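You operate a simulated robot arm through the tools that you are given. There is no shell and no other tool. Be economical: measure what you need, move in short steps, check, and stop when the job is done.

Carry out the task below with a simulated robot arm. There is one attempt and no reset: what you move stays moved.

TASK
Stack the tub marked "paste" from the top of the steel table on top of the tub that says "talc".
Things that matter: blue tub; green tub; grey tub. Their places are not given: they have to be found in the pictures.

It is judged by the outcome, as a careful person would: the job done as asked, and still so three seconds after it is handed in. It fails if anything else is knocked over, pushed out of place, dropped, spilled or broken.

THE ROBOT
A 7-joint arm with a two-finger parallel gripper, fixed in place. Base frame: the origin is at the foot of the arm, x ahead of it, y to its left, z up; the work surface is at about z = 0. Lengths are in m, angles in rad, forces in N, time in s.
With the tool pointing down near the work surface it reaches from about 0.22 to 0.58 m from the base axis. Its first joint turns from -1.152 to 1.152 rad. Payload 2.5 kg.
Tool frame: the origin (TCP) lies between the finger pads and is the grasp point; the fingertips stand 0.023 m ahead of it; z points along the fingers, y is the line along which they close. The gripper opens to 0.094 m. The fingers are 0.038 m wide and 0.01 m thick; the gripper's body (0.054 by 0.096 m) begins 0.039 m behind the TCP.
Orientation is that of the tool frame in the base frame, as a unit quaternion [w, x, y, z]. With the fingers straight down and closing along the base's y, the tool's x points along the base's -x, its y along +y and its z along -z.

THE INTERFACE
- The arm moves only by the tool play_rows. Its argument "moves" is a list of rows, each a list of 3 entries, a list of its own where there are three numbers: the shift along the tool's x, y, z in m, then the turn, a rotation vector about the tool's x, y, z in rad, then the opening in per cent of the stroke, from 0 (shut) to 100 (fully open). In form: [[[tx, ty, tz], [ax, ay, az], hand], ...]. A call has 1 to 20 rows; each row is the pose to reach, as a shift and turn from the pose commanded when the call began, along the tool's axes at that moment. A row lasts 0.2 s, in which the tool goes at most 0.05 m and 0.15 rad; a call with a longer step from one row to the next is refused whole, and so is a gripper value outside its range. A pose out of reach is approached as far as the arm can. The call stops where the force on the tool passes 40 N (or 10 N more than at its start, if that is more) or the arm is blocked; 0.2 s more then pass. The fingers move at their own pace (about 0.108 m/s each) and stop on an object; they squeeze with about 41 N. The grip force told is the motor's: it shows also when the fingers shut on nothing. Time passes only in rows, and 0.2 s behind the last, so rows that repeat a pose let the fingers close. It gives the time, the measured TCP pose, the force on the tool (base axes), the opening and the grip force at its end, in the units of the frame above (readings bear some noise).
- Cameras (640 x 400 px; columns grow to the right, rows downward): "scene" is fixed at [0.102, -0.409, 0.5477]; the picture's right is [0.88, -0.47, 0.00], its down [-0.22, -0.42, -0.88] and it looks along [0.41, 0.78, -0.47] (base axes); focal length 316 px, centre (320, 200). "wrist" rides on the gripper at [-0.039, 0, -0.044] in the tool frame; the picture's right is [0.00, -1.00, 0.00], its down [0.97, 0.00, -0.24] and it looks along [0.24, 0.00, 0.97] (tool axes); focal length 218 px, centre (320, 200).
- capture(camera): a new picture of that camera. No time passes.
- point_at(camera, pixels): there is no depth. For up to 12 entries [column, row, z] of the newest picture of that camera ("zoom" is the newest enlarged one), the place [x, y] in the base frame at which the ray of that pixel passes the height z, good to about 0.003 m, but the place of the scene camera against the robot may be out by one fixed shift of up to 0.018 m in any direction. No time passes.
- inspect(camera, box): a new picture of the part [left, top, right, bottom] of that camera's present view, enlarged. No time passes.
- job_done(): hands the job in; it is judged then, once.

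Work in short steps. Measure before you move; look again where a grasp or a placing could have gone wrong, and mend it. You have 60 turns and 20 pictures in all, the two below and enlarged ones among them. Open the gripper and draw the arm clear of the work before you hand the job in, unless the task says otherwise; then end with one line.

The tools are called by a JSON object that holds its "op" and its "data". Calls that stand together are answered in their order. play_rows: Moves the arm, as the interface text tells. Its arguments: {"type":"object","properties":{"moves":{"type":"array"}},"required":["moves"]} The other tools are called the same way: capture (camera) takes a picture; point_at (camera, pixels) gives the place at which the rays of pixels pass given heights; inspect (camera, box) takes an enlarged picture of a part of a camera's view; job_done () hands the job in.

At the start:

```text
time_s: 0.0
eef_pos: [0.3347, 0.1796, 0.2548]
orientation: [0.001, 0.0, 1.0, 0.0]
ft_force: [0.7, -0.9, -0.2]
opening: 0.0937
finger_force: 0.1
```

scene: 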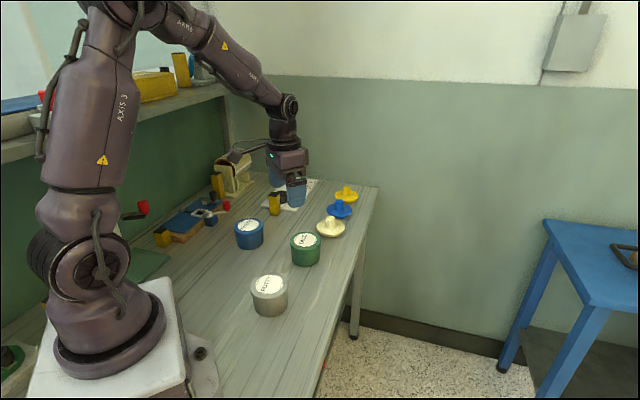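
wrist: 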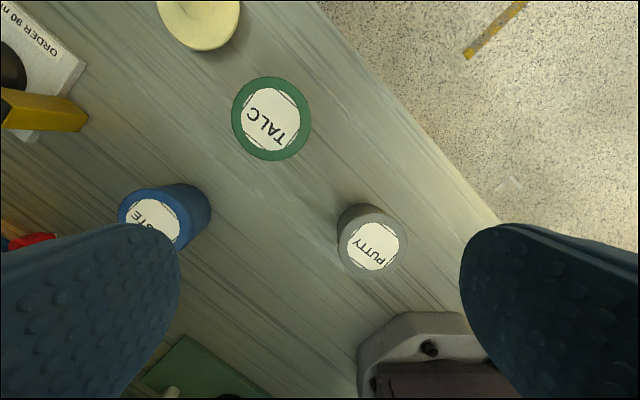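

The wrist picture shows blue "..STE" near (160,215), green TALC near (271,118), grey PUTTY near (372,247). I'll enlarge both views to measure tubs.

{"op": "inspect", "data": {"camera": "scene", "box": [200, 170, 360, 270]}}

{"op": "inspect", "data": {"camera": "wrist", "box": [80, 60, 336, 260]}}

```text
4.00 times, centred on (280, 220) of scene
```

zoom: 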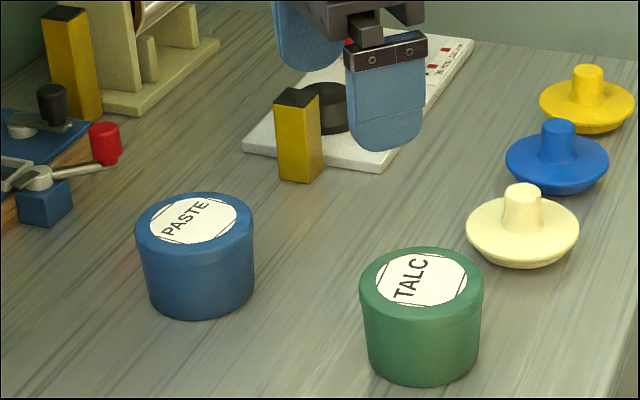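

```text
2.00 times, centred on (208, 160) of wrist
```

zoom: 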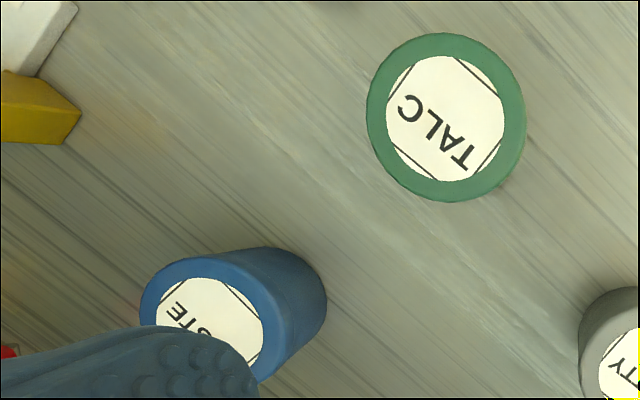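

Blue lid spans about columns 140–276 in the zoom, green lid 366–526. I'll project these at several heights.

{"op": "point_at", "data": {"camera": "zoom", "pixels": [[366, 118, 0.05], [526, 118, 0.05], [446, 33, 0.05], [446, 203, 0.05], [446, 118, 0.04], [446, 118, 0.05], [446, 118, 0.06], [207, 323, 0.04], [207, 323, 0.06], [140, 310, 0.05], [276, 330, 0.05], [327, 300, 0.0]]}}

{"op": "point_at", "data": {"camera": "scene", "pixels": [[248.75, 227.5, 0.04], [248.75, 227.5, 0.06], [305.3, 241, 0.04], [305.3, 241, 0.06], [251, 249.5, 0], [305, 266.5, 0], [233.5, 229, 0.05], [263.5, 229, 0.05]]}}

```text
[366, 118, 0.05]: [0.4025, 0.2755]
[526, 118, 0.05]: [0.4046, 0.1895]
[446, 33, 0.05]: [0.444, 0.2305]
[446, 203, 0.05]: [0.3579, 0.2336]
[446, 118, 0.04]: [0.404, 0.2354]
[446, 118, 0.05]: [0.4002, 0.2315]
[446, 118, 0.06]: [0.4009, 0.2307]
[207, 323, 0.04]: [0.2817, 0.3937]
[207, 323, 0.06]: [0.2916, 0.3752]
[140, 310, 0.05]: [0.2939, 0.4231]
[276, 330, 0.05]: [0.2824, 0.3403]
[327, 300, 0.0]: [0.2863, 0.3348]
```

```text
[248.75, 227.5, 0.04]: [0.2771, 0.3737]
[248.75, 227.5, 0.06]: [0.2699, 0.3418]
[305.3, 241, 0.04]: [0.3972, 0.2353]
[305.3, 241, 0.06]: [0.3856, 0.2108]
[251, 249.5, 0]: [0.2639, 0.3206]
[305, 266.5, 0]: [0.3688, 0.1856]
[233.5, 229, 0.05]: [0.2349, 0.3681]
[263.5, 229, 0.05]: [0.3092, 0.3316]
```

Lids are ~0.082 m wide and ~0.053 m high; green at about (0.401,0.231), blue near (0.287,0.37–0.38) but partly hidden by the finger. I move over blue at the same height to see it properly.

{"op": "play_rows", "data": {"moves": [[[0.013, 0.038, 0], [0, 0, 0], 100], [[0.026, 0.076, 0], [0, 0, 0], 100], [[0.039, 0.114, 0], [0, 0, 0], 100], [[0.052, 0.152, 0], [0, 0, 0], 100], [[0.065, 0.185, 0], [0, 0, 0], 100], [[0.065, 0.185, 0], [0, 0, 0], 100]]}}

{"op": "capture", "data": {"camera": "wrist"}}

```text
time_s: 1.4
eef_pos: [0.2706, 0.3652, 0.2544]
orientation: [0.0, -0.001, 1.0, 0.0]
ft_force: [0.5, 0.3, 0.1]
opening: 0.0939
finger_force: 0.0
```

```text
15 pictures are left
```

wrist: 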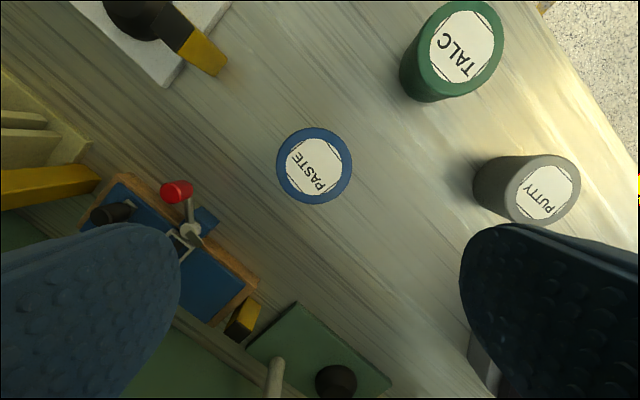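

Blue lid centre is at (314,165.5), nearly below the camera, with clear space both sides along y. Project it.

{"op": "point_at", "data": {"camera": "wrist", "pixels": [[314.5, 165.5, 0.05], [314.5, 165.5, 0.055], [277, 165, 0.053], [352, 165, 0.053], [314, 127, 0.053], [314, 204, 0.053], [460, 55, 0.05], [460, 55, 0.06], [499, 205, 0.0], [182, 190, 0.05]]}}

```text
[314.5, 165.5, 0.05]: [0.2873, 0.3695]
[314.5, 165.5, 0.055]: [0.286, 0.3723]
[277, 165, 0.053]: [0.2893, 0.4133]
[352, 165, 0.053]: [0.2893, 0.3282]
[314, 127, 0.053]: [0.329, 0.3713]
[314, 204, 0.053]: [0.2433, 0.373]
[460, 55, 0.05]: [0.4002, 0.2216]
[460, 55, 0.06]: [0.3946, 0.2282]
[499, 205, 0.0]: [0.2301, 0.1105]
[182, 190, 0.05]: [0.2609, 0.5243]
```

Blue centre ≈ (0.287,0.371). Align over it and descend to z≈0.12 (tips still above the lid), then check the centring.

{"op": "play_rows", "data": {"moves": [[[-0.008, 0.003, 0.02], [0, 0, 0], 100], [[-0.0165, 0.006, 0.05], [0, 0, 0], 100], [[-0.0165, 0.006, 0.09], [0, 0, 0], 100], [[-0.0165, 0.006, 0.13], [0, 0, 0], 100], [[-0.0165, 0.006, 0.135], [0, 0, 0], 100]]}}

{"op": "capture", "data": {"camera": "wrist"}}

{"op": "inspect", "data": {"camera": "scene", "box": [200, 170, 360, 270]}}

```text
time_s: 2.6
eef_pos: [0.2864, 0.3705, 0.1208]
orientation: [0.001, 0.0, 1.0, 0.0]
ft_force: [-0.8, -0.1, -0.5]
opening: 0.0941
finger_force: 0.0
```

```text
14 pictures are left
```

wrist: 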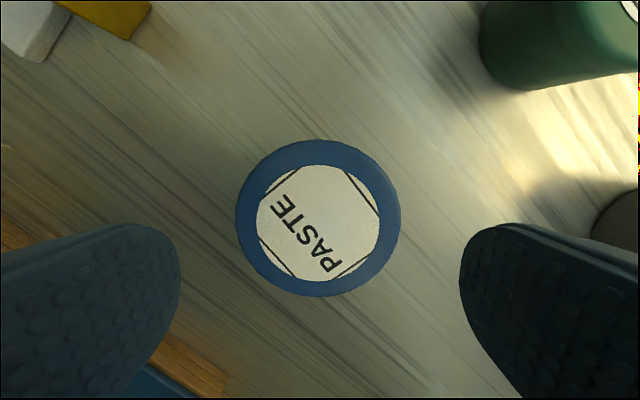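

```text
4.00 times, centred on (280, 220) of scene
```

zoom: 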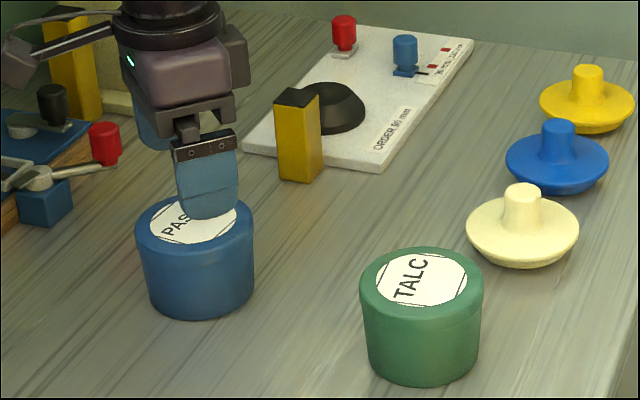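

Lid spans columns 235–401, centre (318,218); height works out to ≈0.055 and diameter ≈0.083. Check x/y of that centre.

{"op": "point_at", "data": {"camera": "wrist", "pixels": [[318, 218, 0.055], [235, 220, 0.055], [401, 220, 0.055], [318, 140, 0.055], [318, 296, 0.055]]}}

```text
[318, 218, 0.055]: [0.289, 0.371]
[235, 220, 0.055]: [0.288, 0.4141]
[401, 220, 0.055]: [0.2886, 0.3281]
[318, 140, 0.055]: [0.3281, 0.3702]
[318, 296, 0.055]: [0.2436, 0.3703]
```

Centre (0.287,0.371) matches the TCP. Descend to z≈0.034 in small steps, still open.

{"op": "play_rows", "data": {"moves": [[[0, 0, 0.02], [0, 0, 0], 100], [[0, 0, 0.035], [0, 0, 0], 100], [[0, 0, 0.05], [0, 0, 0], 100], [[0, 0, 0.065], [0, 0, 0], 100], [[0, 0, 0.08], [0, 0, 0], 100], [[0, 0, 0.086], [0, 0, 0], 100]]}}

```text
time_s: 4.0
eef_pos: [0.2866, 0.3702, 0.0342]
orientation: [0.001, 0.0, 1.0, 0.0]
ft_force: [-0.1, -0.5, -0.2]
opening: 0.094
finger_force: 0.0
```

No contact. Close the fingers.

{"op": "play_rows", "data": {"moves": [[[0, 0, 0], [0, 0, 0], 60], [[0, 0, 0], [0, 0, 0], 60], [[0, 0, 0], [0, 0, 0], 60], [[0, 0, 0], [0, 0, 0], 60]]}}

```text
time_s: 5.0
eef_pos: [0.2873, 0.3706, 0.0344]
orientation: [0.0, 0.0, 1.0, -0.001]
ft_force: [0.3, 0.3, -0.2]
opening: 0.0835
finger_force: 41.0
```

Gripped at 0.0835 m with 41 N. Lift a little and read the load.

{"op": "play_rows", "data": {"moves": [[[0, 0, -0.01], [0, 0, 0], 60], [[0, 0, -0.04], [0, 0, 0], 60], [[0, 0, -0.08], [0, 0, 0], 60], [[0, 0, -0.11], [0, 0, 0], 60], [[0, 0, -0.11], [0, 0, 0], 60]]}}

{"op": "capture", "data": {"camera": "scene"}}

{"op": "capture", "data": {"camera": "wrist"}}

```text
time_s: 6.2
eef_pos: [0.286, 0.3689, 0.1442]
orientation: [0.0, 0.0, 1.0, 0.0]
ft_force: [0.6, 0.1, -2.2]
opening: 0.0836
finger_force: 41.0
```

```text
12 pictures are left
```

scene: 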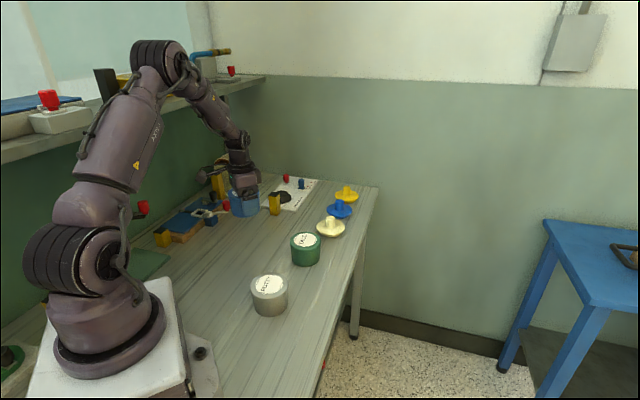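

```text
11 pictures are left
```

wrist: 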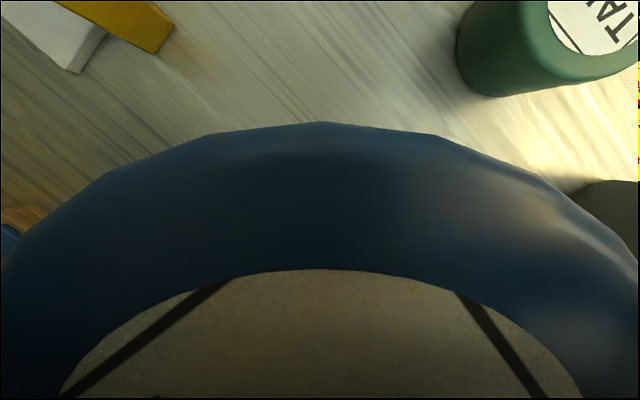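

The tub is held firmly (−2.2 N). I raise to z≈0.224 and move to (0.30,0.231), where the green tub should be visible in front of the held tub.

{"op": "play_rows", "data": {"moves": [[[0, 0, -0.04], [0, 0, 0], 60], [[0, 0, -0.08], [0, 0, 0], 60], [[-0.004, -0.035, -0.08], [0, 0, 0], 60], [[-0.008, -0.07, -0.08], [0, 0, 0], 60], [[-0.012, -0.105, -0.08], [0, 0, 0], 60], [[-0.014, -0.138, -0.08], [0, 0, 0], 60], [[-0.014, -0.138, -0.08], [0, 0, 0], 60]]}}

{"op": "capture", "data": {"camera": "wrist"}}

```text
time_s: 7.8
eef_pos: [0.3002, 0.2314, 0.2226]
orientation: [0.001, 0.0, 1.0, 0.0]
ft_force: [0.0, -0.4, -2.8]
opening: 0.0835
finger_force: 41.2
```

```text
10 pictures are left
```

wrist: 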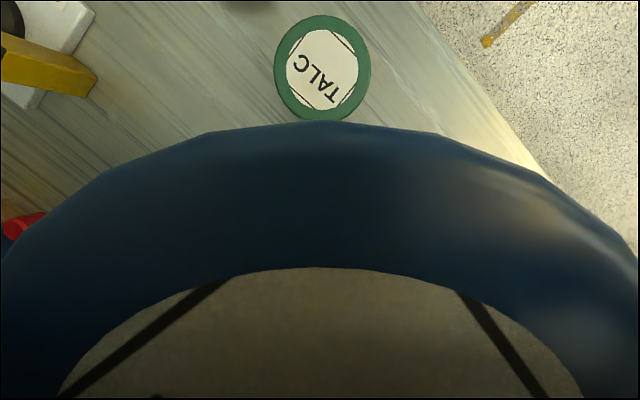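

Green lid spans columns 273–371, top row 14, label centred near (323,69). Project.

{"op": "point_at", "data": {"camera": "wrist", "pixels": [[273, 70, 0.055], [371, 70, 0.055], [322, 14, 0.055], [322, 70, 0.055], [322, 121, 0.055], [322, 69, 0.055]]}}

```text
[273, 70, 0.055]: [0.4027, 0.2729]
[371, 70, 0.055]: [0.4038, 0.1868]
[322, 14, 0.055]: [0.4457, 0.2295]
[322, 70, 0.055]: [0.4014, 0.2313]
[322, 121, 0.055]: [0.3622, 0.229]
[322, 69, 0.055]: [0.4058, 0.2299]
```

Green centre ≈ (0.4025,0.2305). Move over it, then descend to z≈0.105 (about 15 mm above contact).

{"op": "play_rows", "data": {"moves": [[[-0.035, 0, 0], [0, 0, 0], 60], [[-0.07, -0.001, 0], [0, 0, 0], 60], [[-0.102, -0.001, 0], [0, 0, 0], 60], [[-0.102, -0.001, 0.03], [0, 0, 0], 60], [[-0.102, -0.001, 0.06], [0, 0, 0], 60], [[-0.102, -0.001, 0.09], [0, 0, 0], 60], [[-0.102, -0.001, 0.115], [0, 0, 0], 60], [[-0.102, -0.001, 0.115], [0, 0, 0], 60]]}}

{"op": "inspect", "data": {"camera": "scene", "box": [240, 170, 400, 270]}}

```text
time_s: 9.6
eef_pos: [0.4019, 0.2313, 0.1098]
orientation: [0.001, 0.0, 1.0, 0.001]
ft_force: [-0.1, 0.6, -1.7]
opening: 0.0836
finger_force: 41.1
```

```text
4.00 times, centred on (320, 220) of scene
```

zoom: 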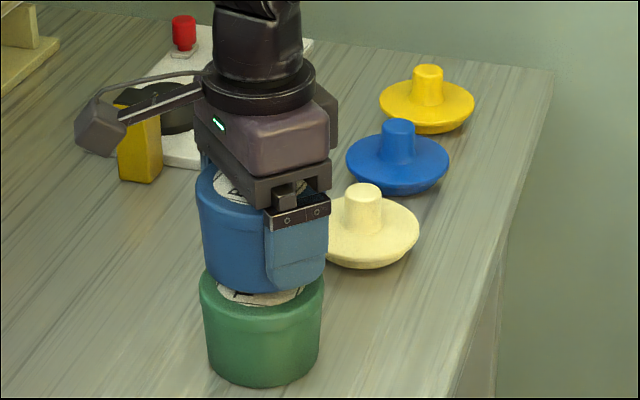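

The blue tub (centre col ≈262) is in line over the green (≈262). Lower in fine steps to about z=0.092.

{"op": "play_rows", "data": {"moves": [[[0, 0, 0.005], [0, 0, 0], 60], [[0, 0, 0.01], [0, 0, 0], 60], [[0, 0, 0.014], [0, 0, 0], 60], [[0, 0, 0.018], [0, 0, 0], 60], [[0, 0, 0.018], [0, 0, 0], 60]]}}

```text
time_s: 10.8
eef_pos: [0.4044, 0.2317, 0.097]
orientation: [0.004, 0.0, 1.0, 0.002]
ft_force: [-2.1, -1.3, 4.5]
opening: 0.0838
finger_force: 41.5
stopped in row 5: the force on the tool passed its limit (the readings are from after the stop); the commanded pose is now the measured one
```

Contact at z≈0.097 (tubs slightly taller than estimated). Look before releasing.

{"op": "inspect", "data": {"camera": "scene", "box": [265, 200, 345, 270]}}

{"op": "play_rows", "data": {"moves": [[[0, 0, 0], [0, 0, 0], 60]]}}

```text
5.71 times, centred on (305, 235) of scene
```

zoom: 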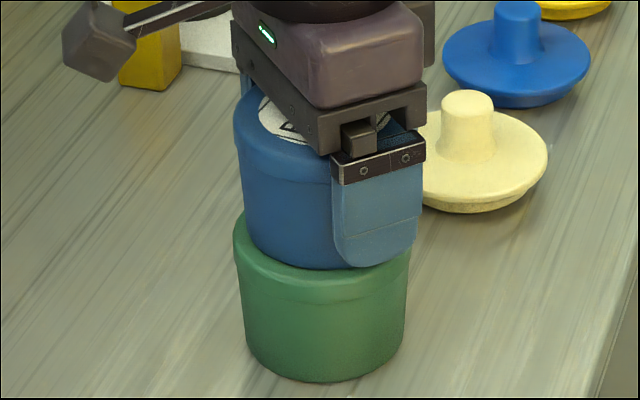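

```text
time_s: 11.2
eef_pos: [0.4054, 0.2327, 0.0953]
orientation: [0.003, -0.001, 1.0, 0.002]
ft_force: [-2.0, -1.1, 7.5]
opening: 0.0835
finger_force: 40.9
```

Stack looks aligned, pressing at 7.5 N with slight drift. Ease up and recentre by 2–3 mm, then read the force.

{"op": "play_rows", "data": {"moves": [[[0, 0, -0.003], [0, 0, 0], 60], [[0.003, -0.0015, -0.003], [0, 0, 0], 60], [[0.003, -0.0015, -0.003], [0, 0, 0], 60]]}}

```text
time_s: 12.0
eef_pos: [0.4019, 0.231, 0.0968]
orientation: [0.004, -0.001, 1.0, 0.002]
ft_force: [0.0, 0.4, -1.8]
opening: 0.0838
finger_force: 40.5
```

Tub now hangs free at (0.402,0.231,0.097). Lower in 1 mm steps until light contact.

{"op": "play_rows", "data": {"moves": [[[0, 0, 0.001], [0, 0, 0], 60], [[0, 0, 0.001], [0, 0, 0], 60]]}}

```text
time_s: 12.6
eef_pos: [0.402, 0.2309, 0.0949]
orientation: [0.003, -0.001, 1.0, 0.001]
ft_force: [-1.2, 0.1, -2.4]
opening: 0.0834
finger_force: 41.2
```

{"op": "play_rows", "data": {"moves": [[[0, 0, 0.001], [0, 0, 0], 60], [[0, 0, 0.001], [0, 0, 0], 60]]}}

```text
time_s: 13.2
eef_pos: [0.4008, 0.2303, 0.0969]
orientation: [0.004, -0.001, 1.0, 0.001]
ft_force: [0.3, 0.2, -1.7]
opening: 0.0835
finger_force: 40.7
```

{"op": "play_rows", "data": {"moves": [[[0, 0, 0.001], [0, 0, 0], 60], [[0, 0, 0.001], [0, 0, 0], 60]]}}

```text
time_s: 13.8
eef_pos: [0.4015, 0.2309, 0.0947]
orientation: [0.004, 0.0, 1.0, 0.002]
ft_force: [-2.0, 0.2, 3.6]
opening: 0.0836
finger_force: 40.9
```

Light contact now (+3.6 N, i.e. about 5 N supported). Open the fingers evenly.

{"op": "play_rows", "data": {"moves": [[[0, 0, 0], [0, 0, 0], 95], [[0, 0, 0], [0, 0, 0], 100], [[0, 0, 0], [0, 0, 0], 100]]}}

{"op": "inspect", "data": {"camera": "scene", "box": [265, 200, 345, 270]}}

```text
time_s: 14.6
eef_pos: [0.4023, 0.2286, 0.0946]
orientation: [0.004, 0.0, 1.0, 0.0]
ft_force: [0.9, 0.2, 0.2]
opening: 0.0941
finger_force: 0.1
```

```text
5.71 times, centred on (305, 235) of scene
```

zoom: 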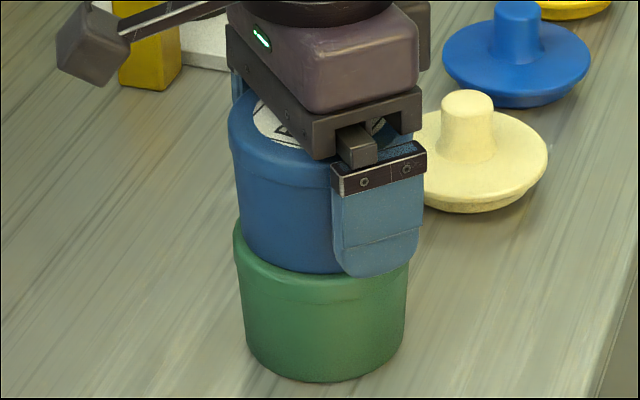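

Released, blue resting on green. Withdraw straight up slowly.

{"op": "play_rows", "data": {"moves": [[[0, 0, -0.01], [0, 0, 0], 100], [[0, 0, -0.025], [0, 0, 0], 100], [[0, 0, -0.04], [0, 0, 0], 100], [[0, 0, -0.06], [0, 0, 0], 100], [[0, 0, -0.1], [0, 0, 0], 100], [[0, 0, -0.14], [0, 0, 0], 100], [[0.04, 0, -0.15], [0, 0, 0], 100], [[0.08, 0, -0.15], [0, 0, 0], 100], [[0.1, 0, -0.15], [0, 0, 0], 100], [[0.1, 0, -0.15], [0, 0, 0], 100]]}}

{"op": "inspect", "data": {"camera": "scene", "box": [225, 170, 385, 270]}}

{"op": "capture", "data": {"camera": "wrist"}}

```text
time_s: 16.8
eef_pos: [0.3017, 0.2283, 0.2435]
orientation: [0.003, 0.0, 1.0, 0.001]
ft_force: [0.1, 0.2, 0.2]
opening: 0.0943
finger_force: 0.0
```

```text
4.00 times, centred on (305, 220) of scene
```

zoom: 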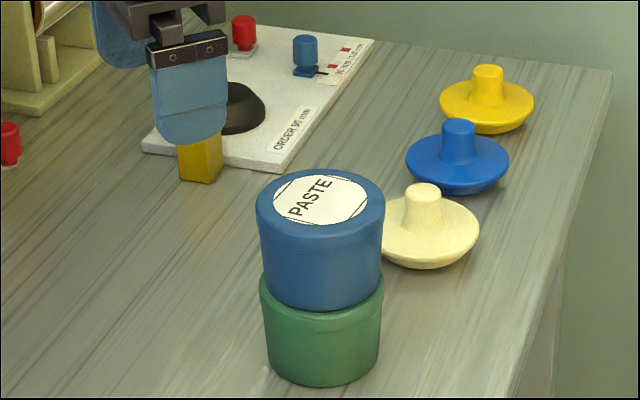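

```text
5 pictures are left
```

wrist: 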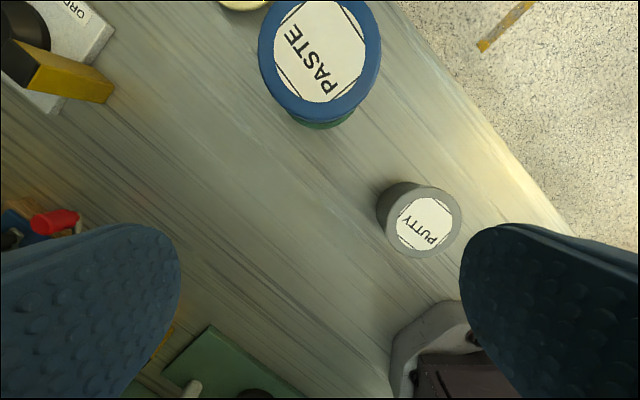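

The blue PASTE tub sits squarely on the green TALC tub, nothing else has moved, and the arm is clear. I hand the job in.

{"op": "job_done", "data": {}}

```text
The job is handed in.
```

The "paste" tub is stacked on the "talc" tub; the gripper is open and the arm is clear of the stack.
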